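You operate a simulated robot arm through the tools that you are given. There is no shell and no other tool.

The job below is to be done with a simulated two-armed robot. You get a single attempt, and the scene is never put back.

Task
Put a lid on both cartons on the bench and slot in the card with each one's order number.
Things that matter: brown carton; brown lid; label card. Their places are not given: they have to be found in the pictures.

The check looks at the end state, three seconds after you hand in, the way a careful person would. Anything else that was tipped, shoved, dropped, spilled or broken makes it a failure. A push-on lid holds only when it is set on centred and level and pressed home; a screw cap is set on level and turned clockwise until tight.

Robot
Two 7-joint arms with two-finger parallel grippers on one trunk that stands fixed in place. Base frame: the origin is at the foot of the trunk, x ahead of it, y to its left, z up. Readings come in mm, degrees, newtons and seconds.
The left shoulder is at [70, 156, 1155], the right one opposite. With the tool pointing down near the work surface each hand reaches from about 100 to 960 mm from the base axis, measured 20 degrees to its own side. Payload 3.91 kg a hand.
The tool frame of a hand sits at the grasp point between the pads (the TCP): z along the fingers, y along the line on which they close. The tips reach 30 mm beyond it. The gripper opens to 110 mm. The fingers are 20 mm wide and 10 mm thick; the gripper's body (48 by 112 mm) begins 55 mm behind the TCP.
Orientation is told as [roll, pitch, yaw] about the base's x, y, z axes, in that order, counted from this pose: with the fingers straight down and closing along the base's y, the tool's x points along the base's -x, its y along +y and its z along -z.

Tools
- The arms move only by the tool step_arm. It takes "left_plan", "right_plan" or both (then of equal length, played together; a hand with none holds still); each is a list of rows, each a list of 7 numbers: the shift along the tool's x, y, z in mm, then the turn, a rotation vector about the tool's x, y, z in rad, then the opening in per cent of the stroke, from 0 (shut) to 100 (fully open). In form: [[dx, dy, dz, wx, wy, wz, grip], ...]. A call has 1 to 20 rows; each row is the pose to reach, as a shift and turn from the pose commanded when the call began, along the tool's axes at that moment. Rows are played at 5 a second. More than 50 mm and 8.6 degrees between two rows, or a gripper value outside its range, and nothing of the call is played. Where a pose cannot be reached the arm comes as near as it can. A force on the tool above 90 N (or 10 N above the force at the start of the call, whichever is more), or a blocked arm, ends the call early, and 0.2 s more pass. The fingers move at their own pace (about 108 mm/s each) and stop on an object; they squeeze with about 41 N. The grip force told is the motor's: it shows also when the fingers shut on nothing. Time passes only in rows, and 0.2 s behind the last, so rows that repeat a pose let the fingers close. The reply holds the time, the measured pose of the TCP, the force on the tool along the base axes, the opening and the grip force, in the units named above and with some noise, with the torque about the TCP (base axes, N m) and any sound that the robot's microphone picked up.
- Cameras (640 x 400 px; columns grow to the right, rows downward): "scene" is now at [122.5, 57.2, 1391.7]; the picture's right is [0.63, -0.78, 0.00], its down [-0.36, -0.29, -0.88] and it looks along [0.69, 0.55, -0.47] (base axes); focal length 291 px, centre (320, 200). "left" rides on the left gripper at [72, -17, -103] in its tool frame; the picture's right is [0.23, 0.97, 0.00], its down [-0.76, 0.18, -0.62] and it looks along [-0.61, 0.14, 0.78] (tool axes); focal length 222 px, centre (320, 200). "right" rides on the right gripper at [72, 17, -103] in its tool frame; the picture's right is [-0.23, 0.97, 0.00], its down [-0.76, -0.18, -0.62] and it looks along [-0.61, -0.14, 0.78] (tool axes); focal length 222 px, centre (320, 200).
- capture(camera): a new picture of that camera. No time passes.
- move_column(by): slides the trunk up (or, below 0, down) by that many mm; the arms and the scene camera ride with it, the base frame stays. It gives what a move gives, with no picture.
- head_to(pan, tilt): turns the head with the scene camera to pan (to the left, within 86 degrees either way) and tilt (down, from -29 to 69), counted from straight ahead of the robot. It gives what a move gives.
- probe_pixels(camera, pixels): for up to 12 pixels [column, row] of the newest picture of that camera ("zoom" is the newest enlarged one), the place [x, y, z] in the base frame of the surface seen there, good to about 3 mm. No time passes.
- zoom(camera, box): a new picture of the part [left, top, right, bottom] of that camera's present view, enlarged. No time passes.
- job_done(): hands the job in; it is judged then, once.

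Open the grippers and draw the arms clear of the work before you hand the job in, unless the task says otherwise.

The tools are called after "Call:" as a command line: name --argument value ..., lists and objects as JSON in quotes. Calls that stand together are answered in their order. step_arm: Moves the arms, as the interface text tells. Its arguments: {"type":"object","properties":{"left_plan":{"type":"array","items":{"type":"array","items":{"type":"number"}}},"right_plan":{"type":"array","items":{"type":"array","items":{"type":"number"}}}},"required":[]} The other tools are called the same way: move_column (by) slides the trunk up or down; head_to (pan, tilt) turns the head that bears the scene camera; capture (camera) takes a picture; probe_pixels (camera, pixels) gives the place of the surface under pixels of a picture; zoom (camera, box) takes an enlarged picture of a part of a camera's view; job_done () hands the job in.

At the start:

```text
time: 0.0
left_tcp_pos: [506.7, 582.9, 1147.2]
left_tcp_rot: [0.0, -0.1, 0.0]
left_wrist_force: [-0.2, 0.5, -0.3]
left_wrist_torque: [-0.01, 0.0, -0.01]
left_finger_gap: 110.2
left_finger_force: 0.1
right_tcp_pos: [540.4, 37.5, 1195.7]
right_tcp_rot: [0.0, 0.0, 0.0]
right_wrist_force: [0.2, 0.7, 0.1]
right_wrist_torque: [-0.01, 0.0, -0.01]
right_finger_gap: 110.0
right_finger_force: 0.2
trunk travel left (down, up): [-600.0, 340.0]
head pan, tilt: [38.8, 27.9]
```

scene: 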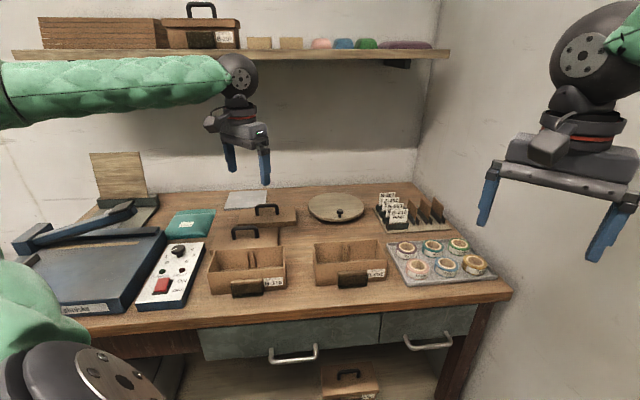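
right: 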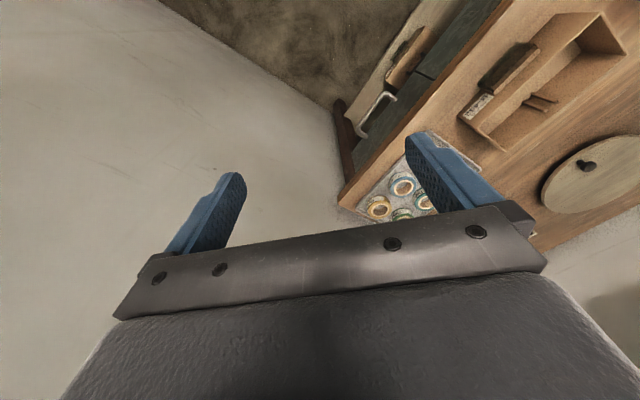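
left: 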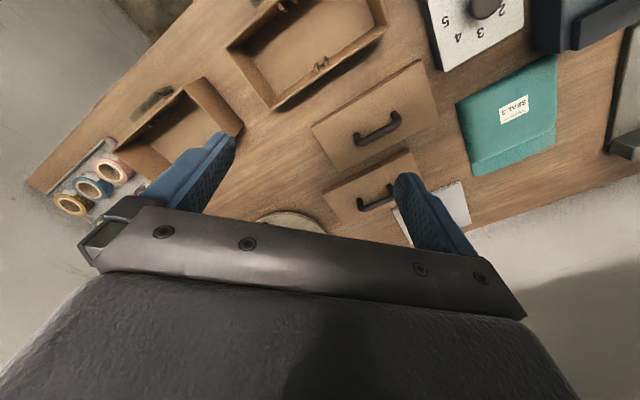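

The scene shows two open cartons on the bench near (247,270) and (350,262), two lids with handles near (262,215) and (245,232), and cards in a rack near (397,210). I'll zoom in on these parts to read them.

Call:
zoom --camera "scene" --box '[200, 180, 400, 305]'

Call:
zoom --camera "scene" --box '[360, 180, 500, 280]'

Call:
zoom --camera "scene" --box '[30, 0, 250, 60]'

Call:
zoom --camera "scene" --box '[300, 340, 400, 400]'

```text
3.20 times, centred on (300, 242) of scene
```

zoom: 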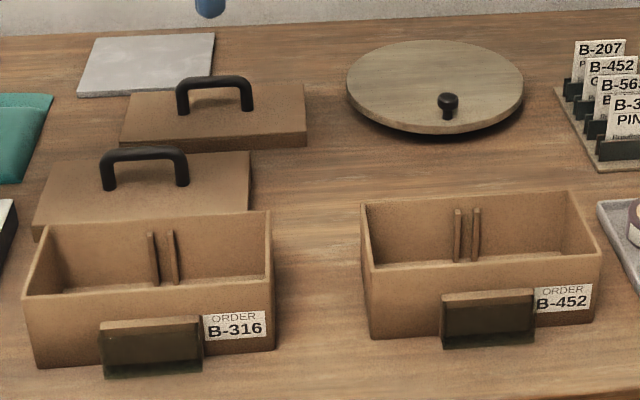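

```text
4.00 times, centred on (430, 230) of scene
```

zoom: 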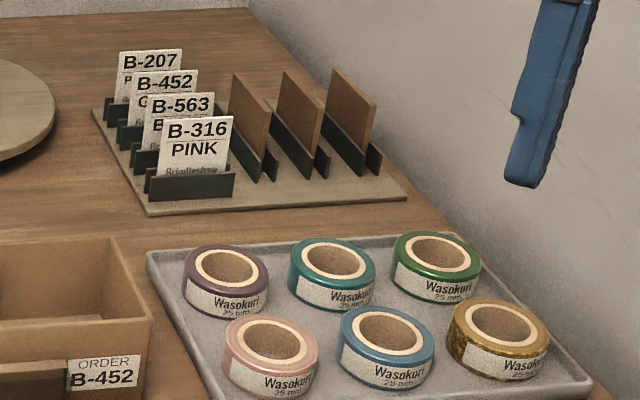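

```text
2.91 times, centred on (140, 30) of scene
```

zoom: 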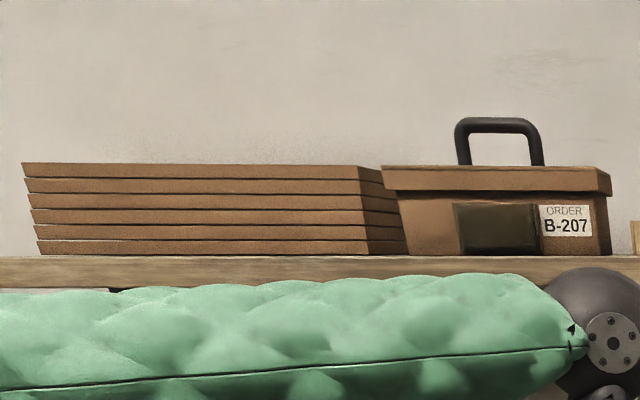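

```text
6.40 times, centred on (350, 370) of scene
```

zoom: 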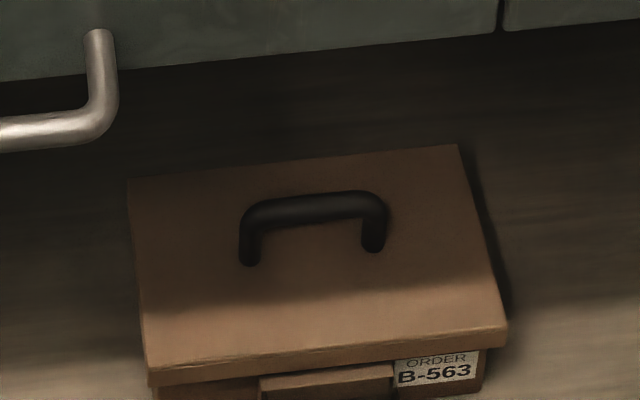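

The left carton reads B-316 and the right one B-452. The rack holds cards B-207, B-452, B-563 and B-316. I'll measure the cartons, the lids and the rack by probing the scene picture.

Call:
zoom --camera "scene" --box '[200, 235, 300, 305]'

Call:
zoom --camera "scene" --box '[300, 230, 400, 300]'

Call:
zoom --camera "scene" --box '[200, 190, 310, 260]'

Call:
probe_pixels --camera "scene" --pixels '[[211, 250], [284, 247], [208, 272], [286, 266], [210, 294], [286, 289], [314, 243], [381, 240], [316, 262], [387, 259], [250, 290], [352, 281]]'

```text
5.71 times, centred on (250, 270) of scene
```

zoom: 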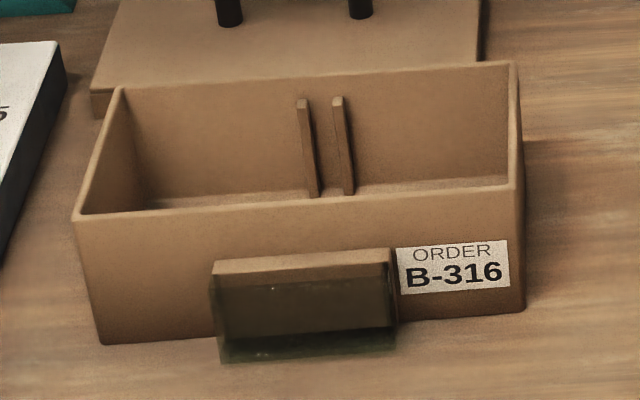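

```text
5.71 times, centred on (350, 265) of scene
```

zoom: 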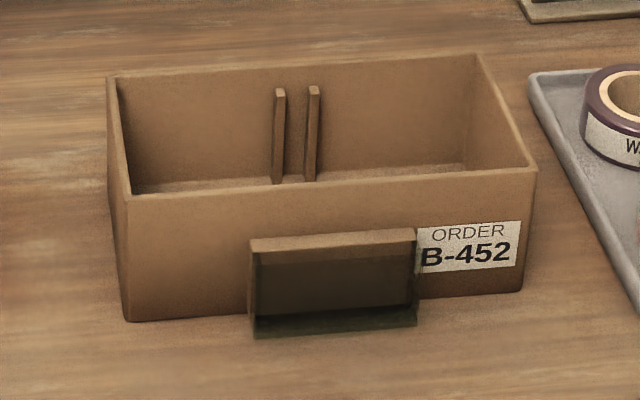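

```text
5.71 times, centred on (255, 225) of scene
```

zoom: 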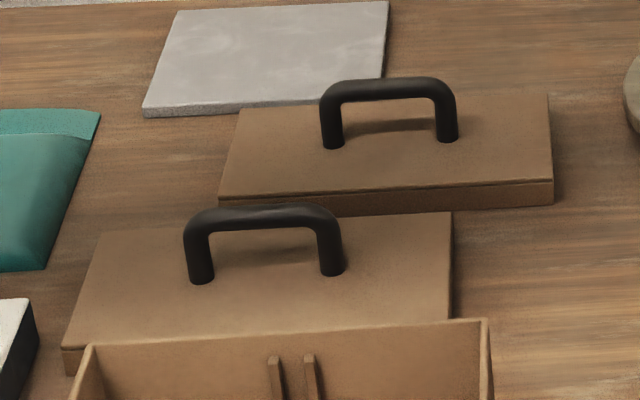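

```text
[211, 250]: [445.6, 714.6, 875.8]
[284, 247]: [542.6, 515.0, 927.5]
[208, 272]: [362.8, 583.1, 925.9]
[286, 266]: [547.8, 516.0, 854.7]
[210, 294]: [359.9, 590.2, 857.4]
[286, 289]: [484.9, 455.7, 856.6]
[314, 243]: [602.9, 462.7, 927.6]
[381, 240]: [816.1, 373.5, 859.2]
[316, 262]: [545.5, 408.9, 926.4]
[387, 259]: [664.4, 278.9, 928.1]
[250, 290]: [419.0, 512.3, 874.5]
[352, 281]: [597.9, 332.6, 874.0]
```

The bench top is at z≈857 and the carton rims at ≈927. Next I'll turn the head toward the work at a steeper tilt for better measurements.

Call:
head_to --pan 38 --tilt 42

Call:
capture --camera "scene"

```text
time: 0.8
left_tcp_pos: [506.9, 583.6, 1147.1]
left_tcp_rot: [0.0, 0.0, 0.1]
left_wrist_force: [0.5, 0.3, -0.3]
left_wrist_torque: [0.0, 0.0, -0.01]
left_finger_gap: 110.2
left_finger_force: 0.0
right_tcp_pos: [540.5, 37.8, 1197.4]
right_tcp_rot: [0.0, 0.0, 0.0]
right_wrist_force: [0.6, 1.3, 0.7]
right_wrist_torque: [0.0, 0.03, -0.03]
right_finger_gap: 110.0
right_finger_force: 0.1
trunk travel left (down, up): [-600.0, 340.0]
head pan, tilt: [38.0, 42.0]
```

```text
taken
```

scene: 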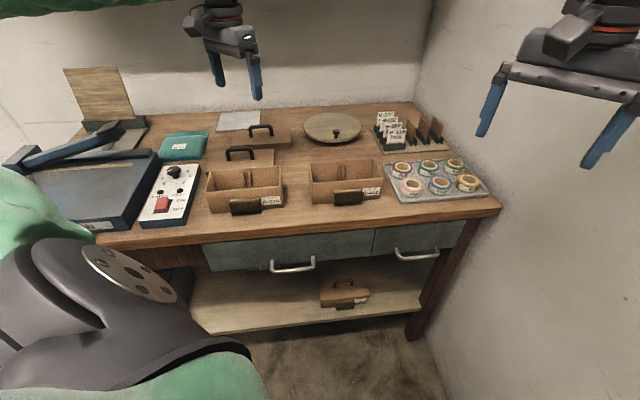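

The view is clear. I'll zoom on the left carton at (245,190) and probe its corners exactly.

Call:
zoom --camera "scene" --box '[195, 155, 295, 217]'

```text
6.40 times, centred on (245, 186) of scene
```

zoom: 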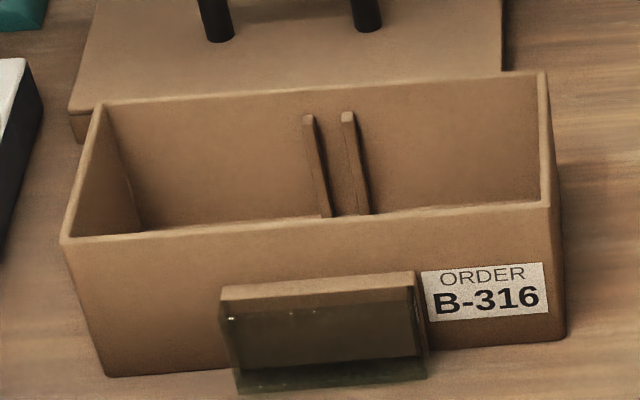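

I'll probe the carton's corners and the parts of its pocket in this zoom.

Call:
probe_pixels --camera "zoom" --pixels '[[66, 240], [548, 204], [104, 107], [543, 76], [110, 374], [562, 340], [225, 290], [412, 275], [230, 296], [412, 282], [240, 390], [424, 377]]'

Call:
probe_pixels --camera "zoom" --pixels '[[320, 262], [320, 278], [320, 284], [320, 290], [320, 300], [320, 340], [320, 365], [320, 375], [320, 383], [320, 250], [320, 236], [320, 395]]'

```text
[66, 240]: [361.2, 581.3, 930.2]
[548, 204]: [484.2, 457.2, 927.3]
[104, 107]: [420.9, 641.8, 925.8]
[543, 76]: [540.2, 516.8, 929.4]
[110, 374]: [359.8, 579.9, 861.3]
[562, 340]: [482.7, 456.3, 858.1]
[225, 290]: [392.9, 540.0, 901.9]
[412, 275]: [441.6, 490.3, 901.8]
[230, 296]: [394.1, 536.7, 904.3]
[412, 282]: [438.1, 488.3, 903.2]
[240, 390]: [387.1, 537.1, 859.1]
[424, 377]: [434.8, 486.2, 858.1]
```

```text
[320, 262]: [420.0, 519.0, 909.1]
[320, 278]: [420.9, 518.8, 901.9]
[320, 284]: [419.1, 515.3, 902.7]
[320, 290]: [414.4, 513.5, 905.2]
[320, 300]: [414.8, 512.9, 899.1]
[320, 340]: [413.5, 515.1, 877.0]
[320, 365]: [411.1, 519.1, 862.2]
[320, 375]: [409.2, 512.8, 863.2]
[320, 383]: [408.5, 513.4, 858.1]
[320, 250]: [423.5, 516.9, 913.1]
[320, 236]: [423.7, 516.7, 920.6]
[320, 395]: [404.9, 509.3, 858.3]
```

The left carton measures about 175×85×70 and is turned 45°, with its front facing the robot. Next is the right carton.

Call:
zoom --camera "scene" --box '[298, 150, 398, 212]'

```text
6.40 times, centred on (348, 181) of scene
```

zoom: 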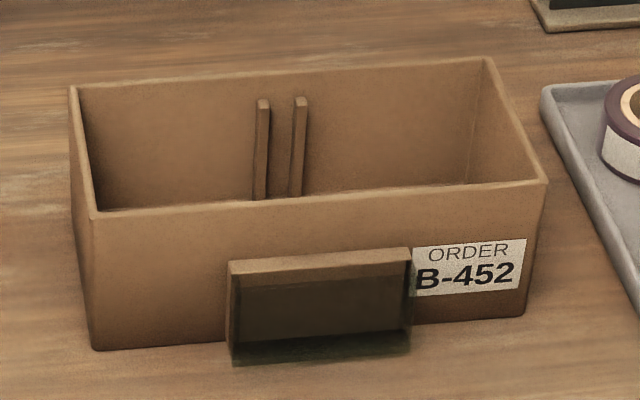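

Probing the corners and pocket of the B-452 carton.

Call:
probe_pixels --camera "zoom" --pixels '[[94, 215], [543, 182], [73, 90], [487, 60], [97, 348], [522, 313], [232, 264], [408, 251], [236, 362], [407, 350], [320, 256], [320, 265]]'

Call:
zoom --camera "scene" --box '[205, 115, 305, 177]'

```text
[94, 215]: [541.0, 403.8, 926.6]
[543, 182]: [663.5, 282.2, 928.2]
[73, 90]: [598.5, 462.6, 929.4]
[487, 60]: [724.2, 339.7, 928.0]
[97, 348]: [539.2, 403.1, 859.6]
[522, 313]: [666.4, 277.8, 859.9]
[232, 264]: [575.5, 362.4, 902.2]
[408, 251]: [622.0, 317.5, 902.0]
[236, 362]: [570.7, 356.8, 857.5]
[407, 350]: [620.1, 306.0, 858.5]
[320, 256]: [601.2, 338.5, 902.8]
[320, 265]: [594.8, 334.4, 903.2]
```

```text
6.40 times, centred on (255, 146) of scene
```

zoom: 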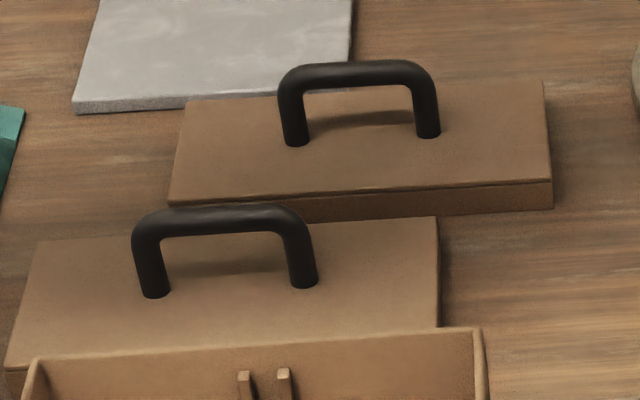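

Now I'll probe the lids' corners and handles in this zoom.

Call:
probe_pixels --camera "zoom" --pixels '[[188, 102], [541, 84], [170, 204], [552, 182], [552, 207], [298, 142], [428, 133], [298, 70], [425, 68], [360, 70], [360, 67], [170, 208]]'

Call:
probe_pixels --camera "zoom" --pixels '[[38, 244], [434, 220], [8, 365], [438, 322], [156, 293], [305, 285], [152, 218], [292, 213], [222, 215], [222, 225], [8, 375], [222, 209]]'

Call:
zoom --camera "scene" --box '[365, 105, 455, 161]'

```text
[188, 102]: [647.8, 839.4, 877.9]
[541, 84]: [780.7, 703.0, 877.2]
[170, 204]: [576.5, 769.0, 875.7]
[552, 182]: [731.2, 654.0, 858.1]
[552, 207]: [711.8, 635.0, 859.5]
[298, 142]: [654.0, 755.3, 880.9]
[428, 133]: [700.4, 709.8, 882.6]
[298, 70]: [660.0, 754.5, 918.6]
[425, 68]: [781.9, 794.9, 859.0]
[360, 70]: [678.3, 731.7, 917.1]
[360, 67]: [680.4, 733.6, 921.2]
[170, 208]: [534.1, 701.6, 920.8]
```

```text
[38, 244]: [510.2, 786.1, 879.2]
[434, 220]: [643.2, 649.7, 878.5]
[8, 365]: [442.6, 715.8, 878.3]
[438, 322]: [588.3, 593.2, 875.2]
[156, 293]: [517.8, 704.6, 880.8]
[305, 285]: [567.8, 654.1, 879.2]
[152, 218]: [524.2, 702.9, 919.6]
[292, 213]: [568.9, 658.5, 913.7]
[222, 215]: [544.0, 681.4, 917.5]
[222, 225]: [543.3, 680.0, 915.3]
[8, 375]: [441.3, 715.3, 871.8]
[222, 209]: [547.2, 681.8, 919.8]
```

```text
7.11 times, centred on (410, 133) of scene
```

zoom: 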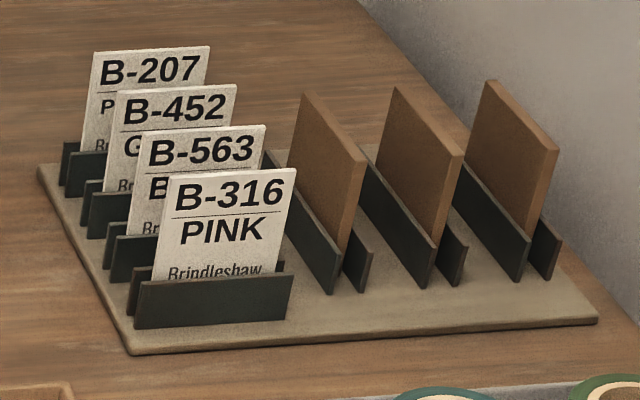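

The lids are about 190×100 with their tops at z≈877 and handle bars at ≈915. I'll probe the rack and its cards in this zoom.

Call:
probe_pixels --camera "zoom" --pixels '[[172, 174], [294, 172], [158, 275], [276, 265], [140, 285], [290, 278], [138, 326], [286, 317], [130, 350], [597, 320], [42, 168], [230, 175]]'

Call:
probe_pixels --camera "zoom" --pixels '[[146, 134], [262, 128], [205, 132], [122, 93], [234, 88], [180, 92], [95, 55], [208, 49], [150, 54], [94, 195], [150, 187], [200, 280]]'

```text
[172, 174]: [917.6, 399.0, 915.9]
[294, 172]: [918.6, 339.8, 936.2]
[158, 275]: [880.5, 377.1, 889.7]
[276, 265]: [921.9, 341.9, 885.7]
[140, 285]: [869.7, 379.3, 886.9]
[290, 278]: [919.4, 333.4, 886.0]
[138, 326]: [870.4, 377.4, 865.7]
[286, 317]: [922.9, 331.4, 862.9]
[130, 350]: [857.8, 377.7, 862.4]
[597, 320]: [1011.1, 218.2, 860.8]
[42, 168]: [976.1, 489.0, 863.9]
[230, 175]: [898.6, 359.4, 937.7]
```

```text
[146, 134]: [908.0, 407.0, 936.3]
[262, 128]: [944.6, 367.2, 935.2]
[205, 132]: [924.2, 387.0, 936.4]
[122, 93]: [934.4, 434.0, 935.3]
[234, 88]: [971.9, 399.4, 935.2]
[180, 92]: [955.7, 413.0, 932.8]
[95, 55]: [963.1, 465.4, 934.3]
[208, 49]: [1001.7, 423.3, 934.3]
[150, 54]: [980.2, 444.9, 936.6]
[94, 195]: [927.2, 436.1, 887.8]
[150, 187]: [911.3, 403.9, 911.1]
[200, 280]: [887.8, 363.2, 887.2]
```

The cards stand at about (899,359) for B-316 and (954,415) for B-452, with tops at z≈936. I want a closer view of the card pocket on the left carton, so I'll bring the left hand in front of it at yaw +45.

Call:
step_arm --left_plan '[[24, -17, 20, 0, 0, -0.131, 100], [48, -34, 40, 0, 0, -0.262, 100], [72, -51, 60, 0, 0, -0.393, 100], [96, -68, 80, 0, 0, -0.524, 100], [120, -85, 100, 0, 0, -0.655, 100], [147, -101, 120, 0, 0, -0.785, 100]]'

Call:
capture --camera "left"

```text
time: 2.2
left_tcp_pos: [370.9, 491.1, 1030.3]
left_tcp_rot: [0.0, 0.1, 45.0]
left_wrist_force: [0.3, 0.0, 0.9]
left_wrist_torque: [0.01, 0.03, 0.03]
left_finger_gap: 110.1
left_finger_force: 0.1
left hand out of reach, approached as far as the arm can: row 6
right_tcp_pos: [541.4, 38.0, 1196.3]
right_tcp_rot: [0.1, 0.1, 0.1]
right_wrist_force: [-0.1, 0.3, 0.6]
right_wrist_torque: [0.01, -0.01, 0.02]
right_finger_gap: 109.9
right_finger_force: 0.1
trunk travel left (down, up): [-600.0, 340.0]
head pan, tilt: [38.0, 42.0]
```

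```text
taken
```

left: 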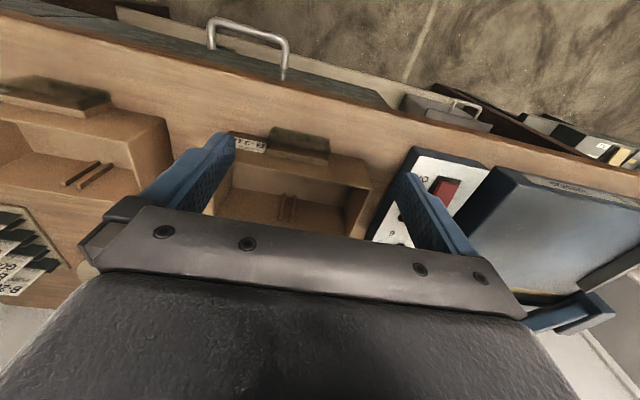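

The left hand's picture is upside down relative to the robot, with its top towards the robot. The left carton's pocket shows at about (300,145), so I'll zoom there.

Call:
zoom --camera "left" --box '[220, 115, 380, 215]'

Call:
zoom --camera "left" --box '[260, 120, 340, 170]'

```text
4.00 times, centred on (300, 165) of left
```

zoom: 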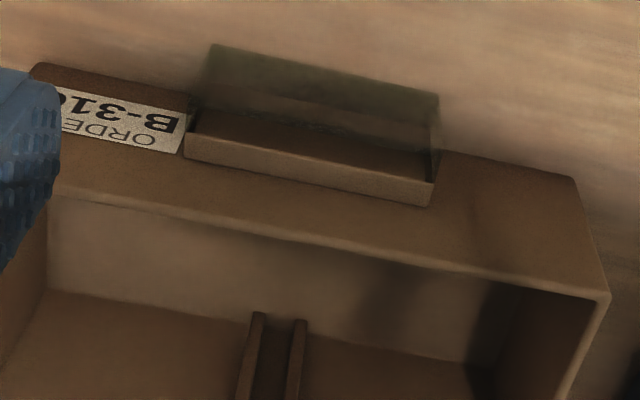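

```text
8.00 times, centred on (300, 145) of left
```

zoom: 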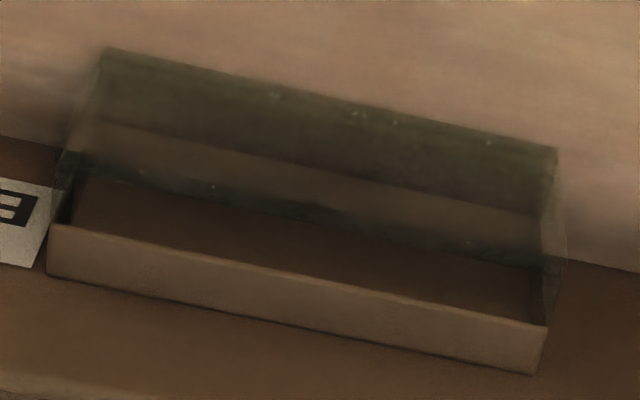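

There is a brown standoff plate with a clear pocket in front of it. I'll probe across the pocket in this zoom.

Call:
probe_pixels --camera "zoom" --pixels '[[300, 370], [300, 328], [300, 318], [300, 300], [300, 280], [300, 270], [300, 250], [300, 225], [300, 205], [300, 190], [300, 150], [300, 80]]'

Call:
probe_pixels --camera "zoom" --pixels '[[48, 275], [50, 228], [540, 370], [547, 327], [60, 200], [70, 165], [552, 300], [555, 270], [108, 52], [556, 150], [95, 100], [500, 290]]'

```text
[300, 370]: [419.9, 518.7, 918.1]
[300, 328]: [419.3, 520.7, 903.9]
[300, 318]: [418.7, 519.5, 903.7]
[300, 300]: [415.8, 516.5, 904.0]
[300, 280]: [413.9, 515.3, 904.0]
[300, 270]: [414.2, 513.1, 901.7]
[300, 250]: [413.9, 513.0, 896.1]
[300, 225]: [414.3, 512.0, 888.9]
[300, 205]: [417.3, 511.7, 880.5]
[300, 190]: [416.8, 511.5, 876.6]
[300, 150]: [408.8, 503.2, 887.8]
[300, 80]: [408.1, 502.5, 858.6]
```

```text
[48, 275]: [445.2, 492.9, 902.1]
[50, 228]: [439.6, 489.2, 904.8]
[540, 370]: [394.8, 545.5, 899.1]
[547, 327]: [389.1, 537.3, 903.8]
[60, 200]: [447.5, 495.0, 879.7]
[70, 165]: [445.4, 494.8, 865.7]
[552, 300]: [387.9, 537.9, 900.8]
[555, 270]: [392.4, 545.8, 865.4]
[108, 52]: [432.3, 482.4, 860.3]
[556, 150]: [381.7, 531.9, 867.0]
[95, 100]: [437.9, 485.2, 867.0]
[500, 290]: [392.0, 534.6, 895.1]
```

The pocket is open at the top, roughly 70 mm wide and 9 mm deep, behind a clear front. It sits in front of an 8 mm standoff, so it clears the lid's skirt. I'll now turn the left hand to yaw −45, which closes across the handle bars, and hover it over the near lid's handle at about (543,682).

Call:
step_arm --left_plan '[[-21, 1, -3, 0, 0, 0.131, 100], [-43, 2, -6, 0, 0, 0.262, 100], [-64, 3, -9, 0, 0, 0.393, 100], [-86, 4, -12, 0, 0, 0.524, 100], [-107, 6, -15, 0, 0, 0.655, 100], [-128, 7, -18, 0, 0, 0.786, 100], [-150, 8, -20, 0, 0, 0.917, 100], [-171, 9, -20, 0, 0, 1.048, 100], [-193, 10, -20, 0, 0, 1.179, 100], [-214, 11, -20, 0, 0, 1.31, 100], [-235, 12, -20, 0, 0, 1.44, 100], [-257, 13, -20, 0, 0, 1.571, 100]]'

Call:
capture --camera "left"

Call:
capture --camera "scene"

```text
time: 4.8
left_tcp_pos: [546.3, 684.0, 1049.0]
left_tcp_rot: [-0.1, 0.0, -45.1]
left_wrist_force: [-0.4, -0.6, 0.0]
left_wrist_torque: [-0.02, 0.0, -0.03]
left_finger_gap: 109.9
left_finger_force: 0.0
right_tcp_pos: [541.5, 38.7, 1195.2]
right_tcp_rot: [0.1, 0.0, 0.0]
right_wrist_force: [0.2, -0.7, -0.4]
right_wrist_torque: [-0.03, 0.0, -0.01]
right_finger_gap: 109.8
right_finger_force: 0.1
trunk travel left (down, up): [-600.0, 340.0]
head pan, tilt: [38.0, 42.0]
```

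```text
taken
```

left: 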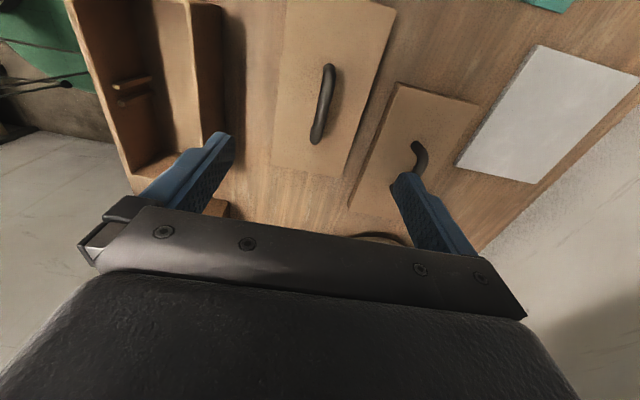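

```text
taken
```

scene: 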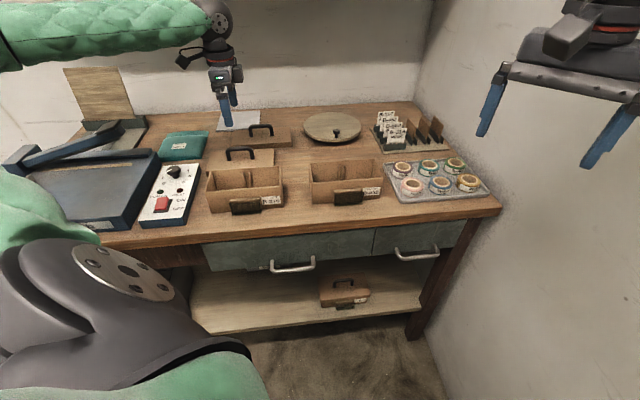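

The hand is over the near lid at yaw −45. Before I go on to test the reach toward the card rack, I'll probe the walls and shelf so that I stay clear of them.

Call:
probe_pixels --camera "scene" --pixels '[[300, 90], [350, 90], [410, 80], [440, 80], [480, 130], [520, 150], [400, 60], [250, 70], [410, 102], [500, 207], [220, 112], [330, 130]]'

Call:
zoom --camera "left" --box '[240, 0, 480, 150]'

```text
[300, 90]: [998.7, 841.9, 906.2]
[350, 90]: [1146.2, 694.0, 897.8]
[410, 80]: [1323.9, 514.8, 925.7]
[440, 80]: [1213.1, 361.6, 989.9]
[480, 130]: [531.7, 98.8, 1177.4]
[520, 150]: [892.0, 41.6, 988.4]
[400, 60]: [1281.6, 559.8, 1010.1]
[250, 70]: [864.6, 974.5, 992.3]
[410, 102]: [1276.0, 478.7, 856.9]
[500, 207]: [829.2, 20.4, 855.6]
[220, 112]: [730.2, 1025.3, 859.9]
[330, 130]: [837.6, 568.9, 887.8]
```

```text
2.67 times, centred on (360, 75) of left
```

zoom: 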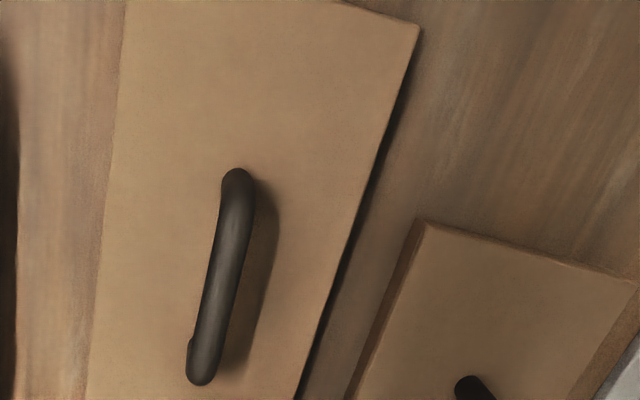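

The walls are well clear of the rack. I'll probe the near handle's bar precisely in the left-hand zoom, ends at (237,180) and (202,375).

Call:
probe_pixels --camera "zoom" --pixels '[[236, 182], [228, 240], [220, 290], [210, 340], [202, 372], [417, 25], [127, 5], [95, 395], [300, 395], [222, 270], [212, 270], [232, 270]]'

```text
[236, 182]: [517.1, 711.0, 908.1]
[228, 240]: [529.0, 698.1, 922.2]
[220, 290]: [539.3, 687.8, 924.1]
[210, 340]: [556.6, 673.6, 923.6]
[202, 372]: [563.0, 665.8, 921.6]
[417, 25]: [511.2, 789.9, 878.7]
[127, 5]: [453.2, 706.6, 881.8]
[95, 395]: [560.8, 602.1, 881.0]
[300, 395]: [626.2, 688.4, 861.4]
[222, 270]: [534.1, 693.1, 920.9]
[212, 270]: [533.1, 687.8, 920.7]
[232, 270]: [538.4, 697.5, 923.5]
```

The bar's centre is at about (542,683) with its top at z≈921. Before committing to a plan I'll test the left arm's reach by hovering high above the B-316 card at about (899,359).

Call:
step_arm --left_plan '[[-44, 2, 0, 0, 0, 0, 100], [-88, 4, 0, 0, 0, 0, 100], [-132, 6, 0, 0, 0, 0, 100], [-176, 8, 0, 0, 0, 0, 100], [-220, 10, 0, 0, 0, 0, 100], [-264, 12, 0, 0, 0, 0, 100], [-308, 14, 0, 0, 0, 0, 100], [-352, 15, 0, 0, 0, 0, 100], [-396, 16, 0, 0, 0, 0, 100], [-438, 18, 0, 0, 0, 0, 100], [-479, 20, 0, 0, 0, 0, 100]]'

Call:
capture --camera "left"

Call:
capture --camera "scene"

```text
time: 7.2
left_tcp_pos: [898.8, 356.8, 1050.5]
left_tcp_rot: [0.0, 0.1, -44.9]
left_wrist_force: [-0.2, 0.4, -0.8]
left_wrist_torque: [0.0, -0.02, -0.01]
left_finger_gap: 109.8
left_finger_force: 0.1
right_tcp_pos: [541.2, 37.9, 1195.3]
right_tcp_rot: [0.0, 0.1, 0.0]
right_wrist_force: [-0.6, -1.0, -0.2]
right_wrist_torque: [0.01, 0.0, 0.01]
right_finger_gap: 110.0
right_finger_force: 0.0
trunk travel left (down, up): [-600.0, 340.0]
head pan, tilt: [38.0, 42.0]
```

```text
taken
```

left: 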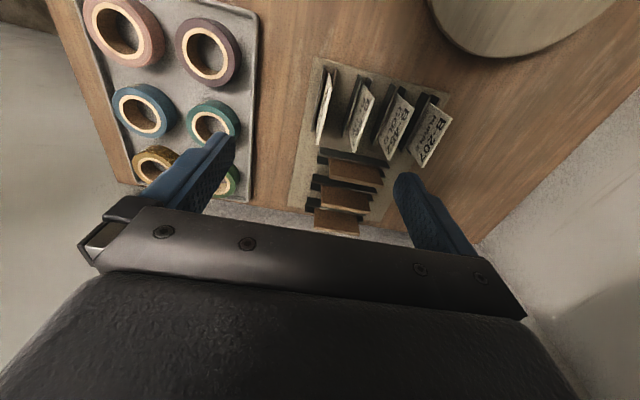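

```text
taken
```

scene: 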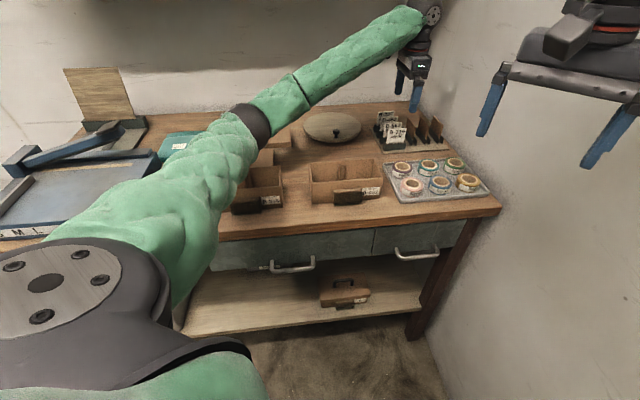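

The arm reaches above B-316. Now I'll test 78 mm further along tool y, above B-452.

Call:
step_arm --left_plan '[[0, 26, 0, 0, 0, 0, 100], [0, 52, 0, 0, 0, 0, 100], [0, 78, 0, 0, 0, 0, 100]]'

Call:
capture --camera "left"

```text
time: 8.0
left_tcp_pos: [953.0, 413.1, 1048.9]
left_tcp_rot: [0.1, 0.1, -45.0]
left_wrist_force: [-0.9, 0.3, 0.2]
left_wrist_torque: [0.0, 0.01, -0.03]
left_finger_gap: 109.8
left_finger_force: 0.0
right_tcp_pos: [541.2, 37.0, 1194.7]
right_tcp_rot: [0.0, 0.0, 0.0]
right_wrist_force: [1.2, -0.9, 0.5]
right_wrist_torque: [-0.04, -0.02, -0.01]
right_finger_gap: 110.0
right_finger_force: 0.1
trunk travel left (down, up): [-600.0, 340.0]
head pan, tilt: [38.0, 42.0]
```

```text
taken
```

left: 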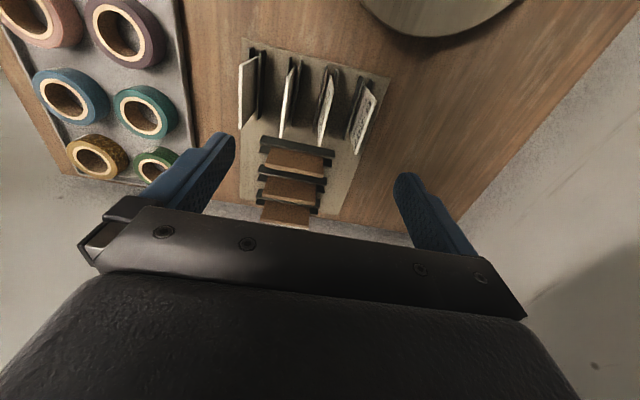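

The left arm reaches both cards. From here I'll zoom the left camera on the cards and measure them well.

Call:
zoom --camera "left" --box '[225, 30, 401, 140]'

```text
3.64 times, centred on (313, 85) of left
```

zoom: 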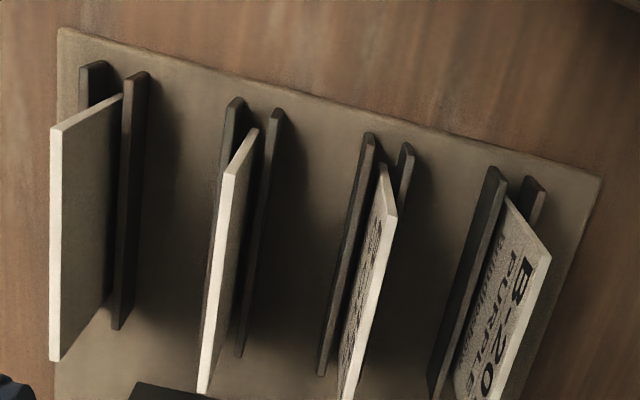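

I'll probe the top edges of the cards in this zoom: B-316 at left, then B-563, B-452, B-207.

Call:
probe_pixels --camera "zoom" --pixels '[[56, 135], [55, 240], [54, 350], [229, 175], [217, 280], [204, 385], [388, 220], [370, 300], [352, 380], [545, 260], [525, 320], [505, 380]]'

Call:
probe_pixels --camera "zoom" --pixels '[[85, 200], [115, 110], [85, 330], [95, 80], [137, 78], [120, 320], [235, 105], [276, 115], [370, 138], [406, 148], [240, 350], [325, 365]]'

```text
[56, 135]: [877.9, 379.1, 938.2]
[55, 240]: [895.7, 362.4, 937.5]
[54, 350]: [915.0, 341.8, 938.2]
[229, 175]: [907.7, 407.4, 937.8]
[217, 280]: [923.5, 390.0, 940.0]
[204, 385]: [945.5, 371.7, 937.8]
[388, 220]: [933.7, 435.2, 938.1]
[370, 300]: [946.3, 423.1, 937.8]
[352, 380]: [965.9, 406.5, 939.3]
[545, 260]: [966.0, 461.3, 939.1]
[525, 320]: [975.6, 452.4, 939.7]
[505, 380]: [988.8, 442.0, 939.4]
```

```text
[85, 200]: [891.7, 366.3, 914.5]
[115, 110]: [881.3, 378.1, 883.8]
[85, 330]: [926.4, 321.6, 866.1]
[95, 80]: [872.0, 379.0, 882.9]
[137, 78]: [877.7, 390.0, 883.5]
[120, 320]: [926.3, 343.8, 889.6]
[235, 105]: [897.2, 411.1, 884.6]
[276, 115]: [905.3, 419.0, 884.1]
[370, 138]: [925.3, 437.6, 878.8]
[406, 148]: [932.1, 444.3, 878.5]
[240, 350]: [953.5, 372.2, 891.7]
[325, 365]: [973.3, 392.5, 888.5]
```

Spacing is 40 mm: B-316 at s≈889 and B-452 at s≈969 along the 45° axis, with tops at z≈938. Next I'll move the left hand back above the left carton to measure it from the wrist camera.

Call:
step_arm --left_plan '[[42, -21.6, -7, 0, 0, 0, 100], [84, -43.2, -14, 0, 0, 0, 100], [126, -64.8, -20, 0, 0, 0, 100], [168, -86.4, -27, 0, 0, 0, 100], [210, -108, -34, 0, 0, 0, 100], [252, -129.6, -41, 0, 0, 0, 100], [294, -151.2, -47, 0, 0, 0, 100], [336, -172.8, -54, 0, 0, 0, 100], [378, -194.4, -61, 0, 0, 0, 100], [420, -216, -68, 0, 0, 0, 100], [462, -237.6, -74, 0, 0, 0, 100], [502, -259, -81, 0, 0, 0, 100]]'

Call:
capture --camera "left"

Call:
zoom --camera "left" --box '[240, 40, 480, 190]'

```text
time: 10.6
left_tcp_pos: [412.5, 585.5, 1132.8]
left_tcp_rot: [0.0, 0.0, -45.0]
left_wrist_force: [-0.3, 0.0, 0.2]
left_wrist_torque: [-0.02, -0.04, -0.03]
left_finger_gap: 110.0
left_finger_force: 0.2
right_tcp_pos: [539.1, 35.6, 1196.8]
right_tcp_rot: [0.1, -0.1, -0.1]
right_wrist_force: [-0.1, -0.2, 0.2]
right_wrist_torque: [0.01, -0.05, 0.0]
right_finger_gap: 109.8
right_finger_force: 0.2
trunk travel left (down, up): [-600.0, 340.0]
head pan, tilt: [38.0, 42.0]
```

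```text
taken
```

left: 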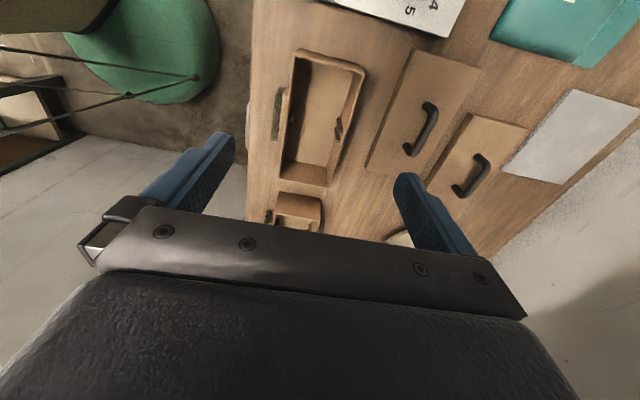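

```text
2.67 times, centred on (360, 115) of left
```

zoom: 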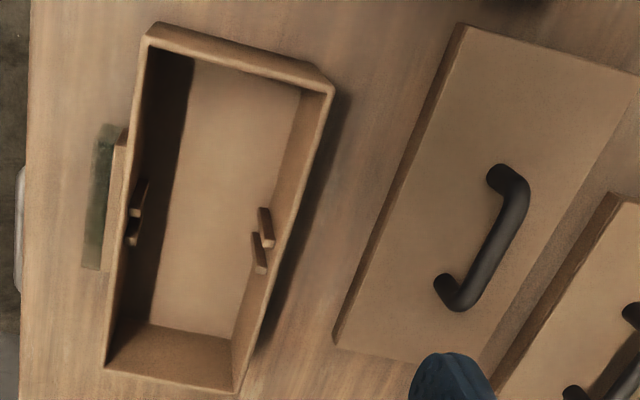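

The carton's rim is fully visible. I'll probe points along all four rim edges, and the lid's corners as well.

Call:
probe_pixels --camera "zoom" --pixels '[[144, 60], [136, 110], [129, 165], [121, 230], [114, 295], [108, 350], [328, 105], [314, 155], [298, 205], [280, 260], [262, 315], [242, 370]]'

Call:
probe_pixels --camera "zoom" --pixels '[[165, 43], [200, 53], [240, 65], [280, 77], [315, 87], [125, 370], [150, 375], [180, 381], [210, 387], [228, 390], [147, 40], [333, 92]]'

Call:
probe_pixels --camera "zoom" --pixels '[[465, 28], [637, 78], [425, 130], [385, 225], [345, 320], [500, 175], [515, 200], [490, 255], [465, 300], [448, 290], [505, 228], [338, 340]]'

```text
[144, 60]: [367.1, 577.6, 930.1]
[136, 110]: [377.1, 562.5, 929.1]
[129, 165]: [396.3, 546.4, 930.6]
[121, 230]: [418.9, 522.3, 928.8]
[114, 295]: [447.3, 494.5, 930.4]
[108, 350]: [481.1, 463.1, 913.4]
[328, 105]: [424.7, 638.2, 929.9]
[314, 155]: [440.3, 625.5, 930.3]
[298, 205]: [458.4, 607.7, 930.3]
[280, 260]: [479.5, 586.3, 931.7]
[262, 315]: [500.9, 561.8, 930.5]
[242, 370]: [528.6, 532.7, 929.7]
```

```text
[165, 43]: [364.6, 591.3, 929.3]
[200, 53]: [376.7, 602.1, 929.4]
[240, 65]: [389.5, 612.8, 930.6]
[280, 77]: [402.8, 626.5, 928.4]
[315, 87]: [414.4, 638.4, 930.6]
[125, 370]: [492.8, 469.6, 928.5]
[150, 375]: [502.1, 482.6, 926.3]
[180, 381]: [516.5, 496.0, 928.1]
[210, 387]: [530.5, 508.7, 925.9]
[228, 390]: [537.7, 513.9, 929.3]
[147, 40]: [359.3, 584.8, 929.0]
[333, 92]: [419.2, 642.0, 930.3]
```

```text
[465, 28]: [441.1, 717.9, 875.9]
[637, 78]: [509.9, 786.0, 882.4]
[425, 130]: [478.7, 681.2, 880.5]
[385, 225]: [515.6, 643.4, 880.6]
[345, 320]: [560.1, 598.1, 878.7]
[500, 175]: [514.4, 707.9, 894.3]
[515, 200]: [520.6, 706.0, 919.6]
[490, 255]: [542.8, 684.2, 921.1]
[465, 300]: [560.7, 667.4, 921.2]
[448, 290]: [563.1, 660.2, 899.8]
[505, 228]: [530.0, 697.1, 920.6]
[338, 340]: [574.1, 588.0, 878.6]
```

Measured in the 45° axes (s forward-left, t to the right), the carton's centre is about s 709, t −71 and the lid's is about s 868, t −100, with the bar running through the middle. I'll move the left hand over the near lid's bar with the tips just above it and the fingers partly closed.

Call:
step_arm --left_plan '[[-3.5, 27, 25, 0, 0, 0, 90], [-7, 54, 50, 0, 0, 0, 70], [-10.5, 81, 75, 0, 0, 0, 50], [-14, 108, 100, 0, 0, 0, 40], [-17.5, 135, 125, 0, 0, 0, 36], [-20.5, 160.7, 150, 0, 0, 0, 36], [-20.5, 160.7, 169, 0, 0, 0, 36]]'

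Call:
capture --camera "left"

Call:
zoom --camera "scene" --box '[190, 90, 310, 165]'

```text
time: 12.2
left_tcp_pos: [542.0, 685.3, 961.7]
left_tcp_rot: [-0.1, 0.0, -45.0]
left_wrist_force: [-1.3, 0.3, 0.3]
left_wrist_torque: [-0.02, 0.0, 0.01]
left_finger_gap: 39.7
left_finger_force: 0.1
right_tcp_pos: [541.2, 38.5, 1194.9]
right_tcp_rot: [0.0, 0.0, -0.1]
right_wrist_force: [0.5, -0.3, 0.6]
right_wrist_torque: [0.02, 0.01, -0.01]
right_finger_gap: 110.0
right_finger_force: 0.0
trunk travel left (down, up): [-600.0, 340.0]
head pan, tilt: [38.0, 42.0]
```

```text
taken
```

left: 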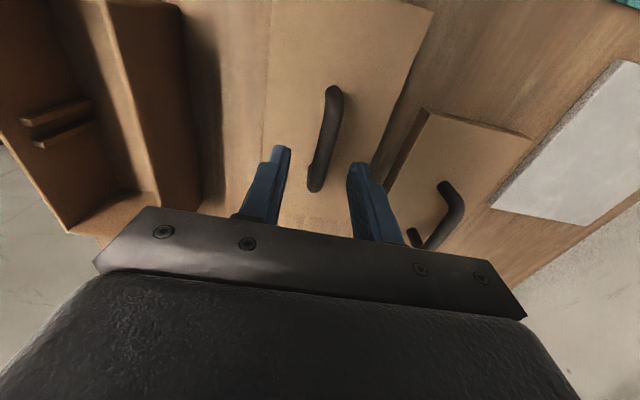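

```text
5.33 times, centred on (250, 128) of scene
```

zoom: 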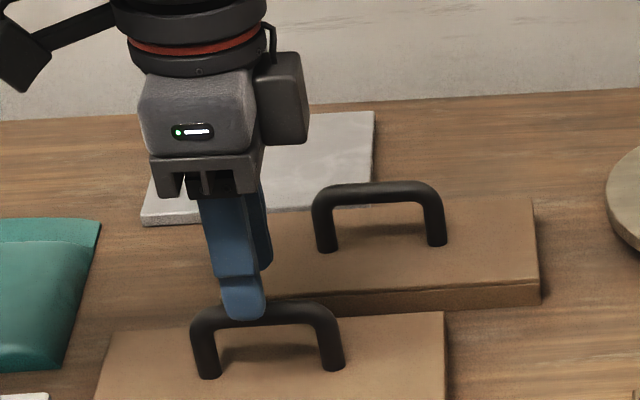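

The tips straddle the bar's line. I'll probe the bar's ends and posts in both pictures to check my position along the bar.

Call:
probe_pixels --camera "zoom" --pixels '[[196, 325], [206, 370], [208, 376], [338, 325], [334, 365], [300, 306], [270, 308], [243, 312], [243, 290], [228, 312], [260, 312], [334, 370]]'

Call:
probe_pixels --camera "left" --pixels '[[333, 88], [335, 95], [331, 110], [327, 130], [323, 150], [319, 170], [316, 185], [268, 120], [432, 12], [337, 92], [331, 120], [322, 160]]'

```text
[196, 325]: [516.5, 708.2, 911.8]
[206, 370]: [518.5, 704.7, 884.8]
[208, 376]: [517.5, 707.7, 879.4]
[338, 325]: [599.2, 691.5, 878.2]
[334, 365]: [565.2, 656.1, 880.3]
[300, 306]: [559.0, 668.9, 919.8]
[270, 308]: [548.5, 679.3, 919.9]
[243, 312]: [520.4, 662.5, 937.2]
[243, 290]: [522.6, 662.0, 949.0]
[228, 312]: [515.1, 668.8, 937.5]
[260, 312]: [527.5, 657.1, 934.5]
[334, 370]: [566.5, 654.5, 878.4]
```

```text
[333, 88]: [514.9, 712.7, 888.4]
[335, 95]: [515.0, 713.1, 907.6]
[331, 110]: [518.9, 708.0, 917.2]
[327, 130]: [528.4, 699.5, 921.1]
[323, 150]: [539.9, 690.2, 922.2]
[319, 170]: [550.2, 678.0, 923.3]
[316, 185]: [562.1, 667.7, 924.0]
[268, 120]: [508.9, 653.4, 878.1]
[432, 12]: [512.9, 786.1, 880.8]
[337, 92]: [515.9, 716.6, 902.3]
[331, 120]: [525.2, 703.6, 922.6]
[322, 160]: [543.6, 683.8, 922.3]
```

The scene camera confirms that the finger at t≈−100 lines up with the bar's centre at t≈−98. I'll go down 50 mm, with tips about 2 mm above the lid top, and then close on the bar.

Call:
step_arm --left_plan '[[0, 0, 20, 0, 0, 0, 36], [0, 0, 38, 0, 0, 0, 36], [0, 0, 50, 0, 0, 0, 36], [0, 0, 50, 0, 0, 0, 20], [0, 0, 50, 0, 0, 0, 0], [0, 0, 50, 0, 0, 0, 0], [0, 0, 50, 0, 0, 0, 0]]'

Call:
zoom --camera "scene" --box '[190, 90, 310, 165]'

Call:
capture --camera "left"

```text
time: 13.8
left_tcp_pos: [542.5, 684.4, 911.4]
left_tcp_rot: [0.0, 0.0, -45.0]
left_wrist_force: [-0.2, -0.9, 0.8]
left_wrist_torque: [-0.01, -0.02, -0.03]
left_finger_gap: 11.7
left_finger_force: 40.9
right_tcp_pos: [540.8, 38.2, 1195.0]
right_tcp_rot: [0.1, 0.1, -0.1]
right_wrist_force: [-0.7, -0.8, 0.0]
right_wrist_torque: [0.0, 0.01, 0.03]
right_finger_gap: 110.2
right_finger_force: 0.0
trunk travel left (down, up): [-600.0, 340.0]
head pan, tilt: [38.0, 42.0]
```

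```text
5.33 times, centred on (250, 128) of scene
```

zoom: 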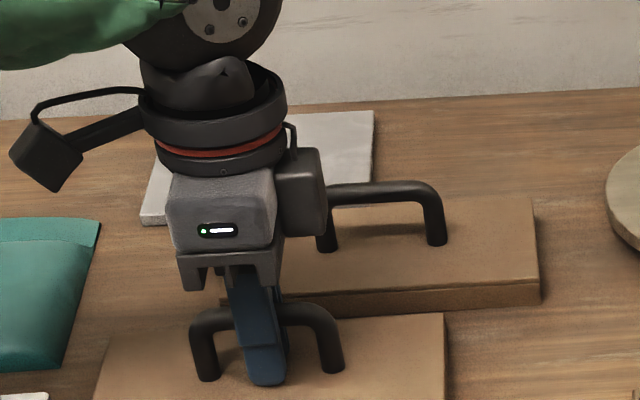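

```text
taken
```

left: 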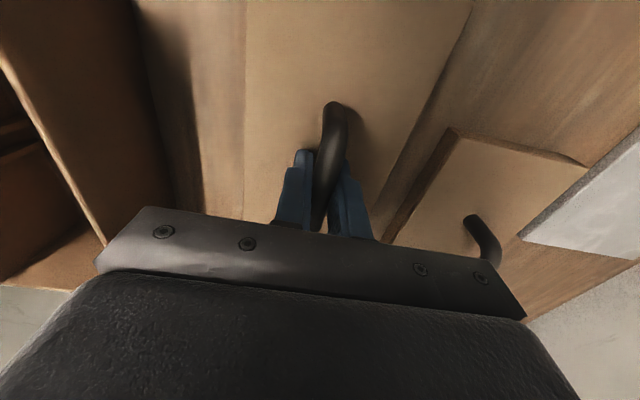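

The bar is gripped, with an 11.7 mm gap at 41 N. I'll lift 105 mm straight up so the lid's skirt clears the rim.

Call:
step_arm --left_plan '[[0, 0, -8, 0, 0, 0, 0], [0, 0, -25, 0, 0, 0, 0], [0, 0, -45, 0, 0, 0, 0], [0, 0, -65, 0, 0, 0, 0], [0, 0, -85, 0, 0, 0, 0], [0, 0, -105, 0, 0, 0, 0], [0, 0, -105, 0, 0, 0, 0]]'

Call:
zoom --camera "scene" --box '[180, 70, 320, 217]'

Call:
capture --camera "left"

```text
time: 15.4
left_tcp_pos: [542.5, 685.6, 1018.4]
left_tcp_rot: [0.0, 0.0, -44.9]
left_wrist_force: [-1.1, 0.2, -0.9]
left_wrist_torque: [-0.02, 0.03, 0.02]
left_finger_gap: 11.3
left_finger_force: 40.5
right_tcp_pos: [539.8, 39.2, 1195.5]
right_tcp_rot: [0.1, 0.0, 0.0]
right_wrist_force: [-0.2, -0.1, 0.8]
right_wrist_torque: [0.02, 0.05, 0.0]
right_finger_gap: 110.0
right_finger_force: 0.1
trunk travel left (down, up): [-600.0, 340.0]
head pan, tilt: [38.0, 42.0]
```

```text
2.72 times, centred on (250, 144) of scene
```

zoom: 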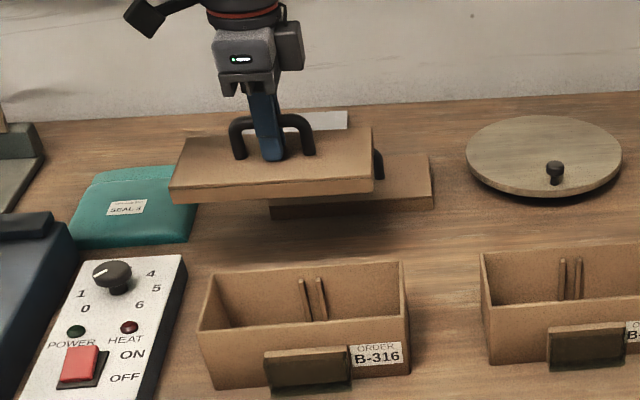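

```text
taken
```

left: 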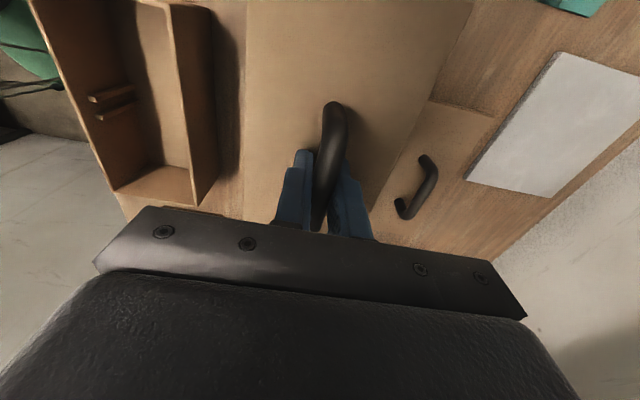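

The lid hangs level. I'll carry it over the left carton, 159 mm toward the robot and 29 mm to the right, keeping the height.

Call:
step_arm --left_plan '[[-6, -32, 0, 0, 0, 0, 0], [-12, -64, 0, 0, 0, 0, 0], [-18, -96, 0, 0, 0, 0, 0], [-24, -128, 0, 0, 0, 0, 0], [-29, -158.9, 0, 0, 0, 0, 0], [-29, -158.9, 0, 0, 0, 0, 0]]'

Call:
zoom --camera "scene" --box '[185, 110, 305, 220]'

Call:
capture --camera "left"

```text
time: 16.8
left_tcp_pos: [448.9, 552.7, 1016.3]
left_tcp_rot: [-0.1, 0.0, -45.0]
left_wrist_force: [0.5, 0.5, 0.1]
left_wrist_torque: [-0.02, 0.01, 0.0]
left_finger_gap: 11.6
left_finger_force: 41.1
right_tcp_pos: [541.6, 38.8, 1195.9]
right_tcp_rot: [0.0, 0.0, 0.0]
right_wrist_force: [0.7, 0.1, 0.2]
right_wrist_torque: [-0.01, 0.03, 0.02]
right_finger_gap: 110.0
right_finger_force: 0.1
trunk travel left (down, up): [-600.0, 340.0]
head pan, tilt: [38.0, 42.0]
```

```text
3.64 times, centred on (245, 165) of scene
```

zoom: 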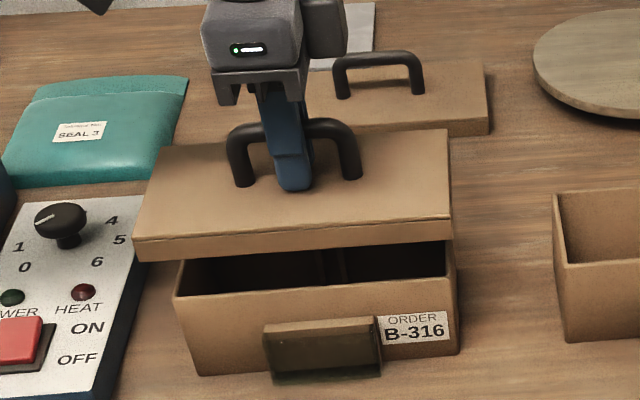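

```text
taken
```

left: 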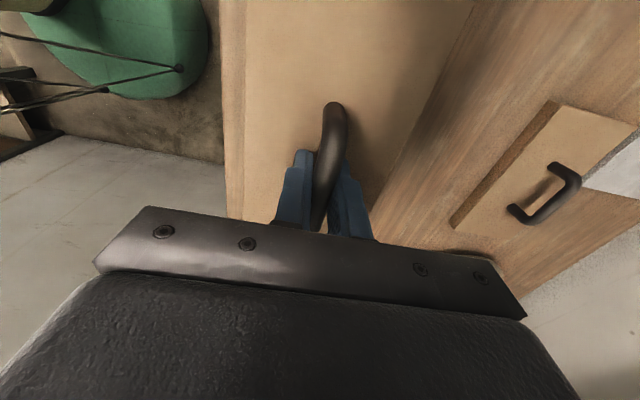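

The lid is above the carton. I'll probe the front corners of both lid and carton in this zoom to check they're centred.

Call:
probe_pixels --camera "zoom" --pixels '[[136, 240], [137, 256], [452, 218], [452, 235], [164, 148], [447, 132], [178, 298], [456, 276], [290, 248], [300, 290], [198, 370], [458, 350]]'

Call:
probe_pixels --camera "zoom" --pixels '[[137, 248], [139, 248], [450, 228], [448, 228], [200, 245], [400, 232], [182, 330], [452, 310], [185, 310], [452, 290], [190, 350], [455, 330]]'

```text
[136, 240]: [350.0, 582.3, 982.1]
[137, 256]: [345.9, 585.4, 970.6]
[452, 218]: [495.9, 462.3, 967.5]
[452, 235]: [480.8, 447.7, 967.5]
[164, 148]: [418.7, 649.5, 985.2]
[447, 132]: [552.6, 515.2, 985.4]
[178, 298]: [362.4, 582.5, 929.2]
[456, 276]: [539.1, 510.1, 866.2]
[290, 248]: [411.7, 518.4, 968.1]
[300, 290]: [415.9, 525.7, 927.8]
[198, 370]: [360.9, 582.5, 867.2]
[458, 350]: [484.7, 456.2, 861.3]
```

```text
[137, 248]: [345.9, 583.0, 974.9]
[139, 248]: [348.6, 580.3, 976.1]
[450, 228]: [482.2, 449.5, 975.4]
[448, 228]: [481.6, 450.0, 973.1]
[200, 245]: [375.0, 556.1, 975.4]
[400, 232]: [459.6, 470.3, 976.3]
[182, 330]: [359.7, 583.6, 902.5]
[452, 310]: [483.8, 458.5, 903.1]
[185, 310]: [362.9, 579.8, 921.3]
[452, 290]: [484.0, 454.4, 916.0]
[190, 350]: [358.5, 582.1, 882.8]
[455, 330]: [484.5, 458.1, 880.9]
```

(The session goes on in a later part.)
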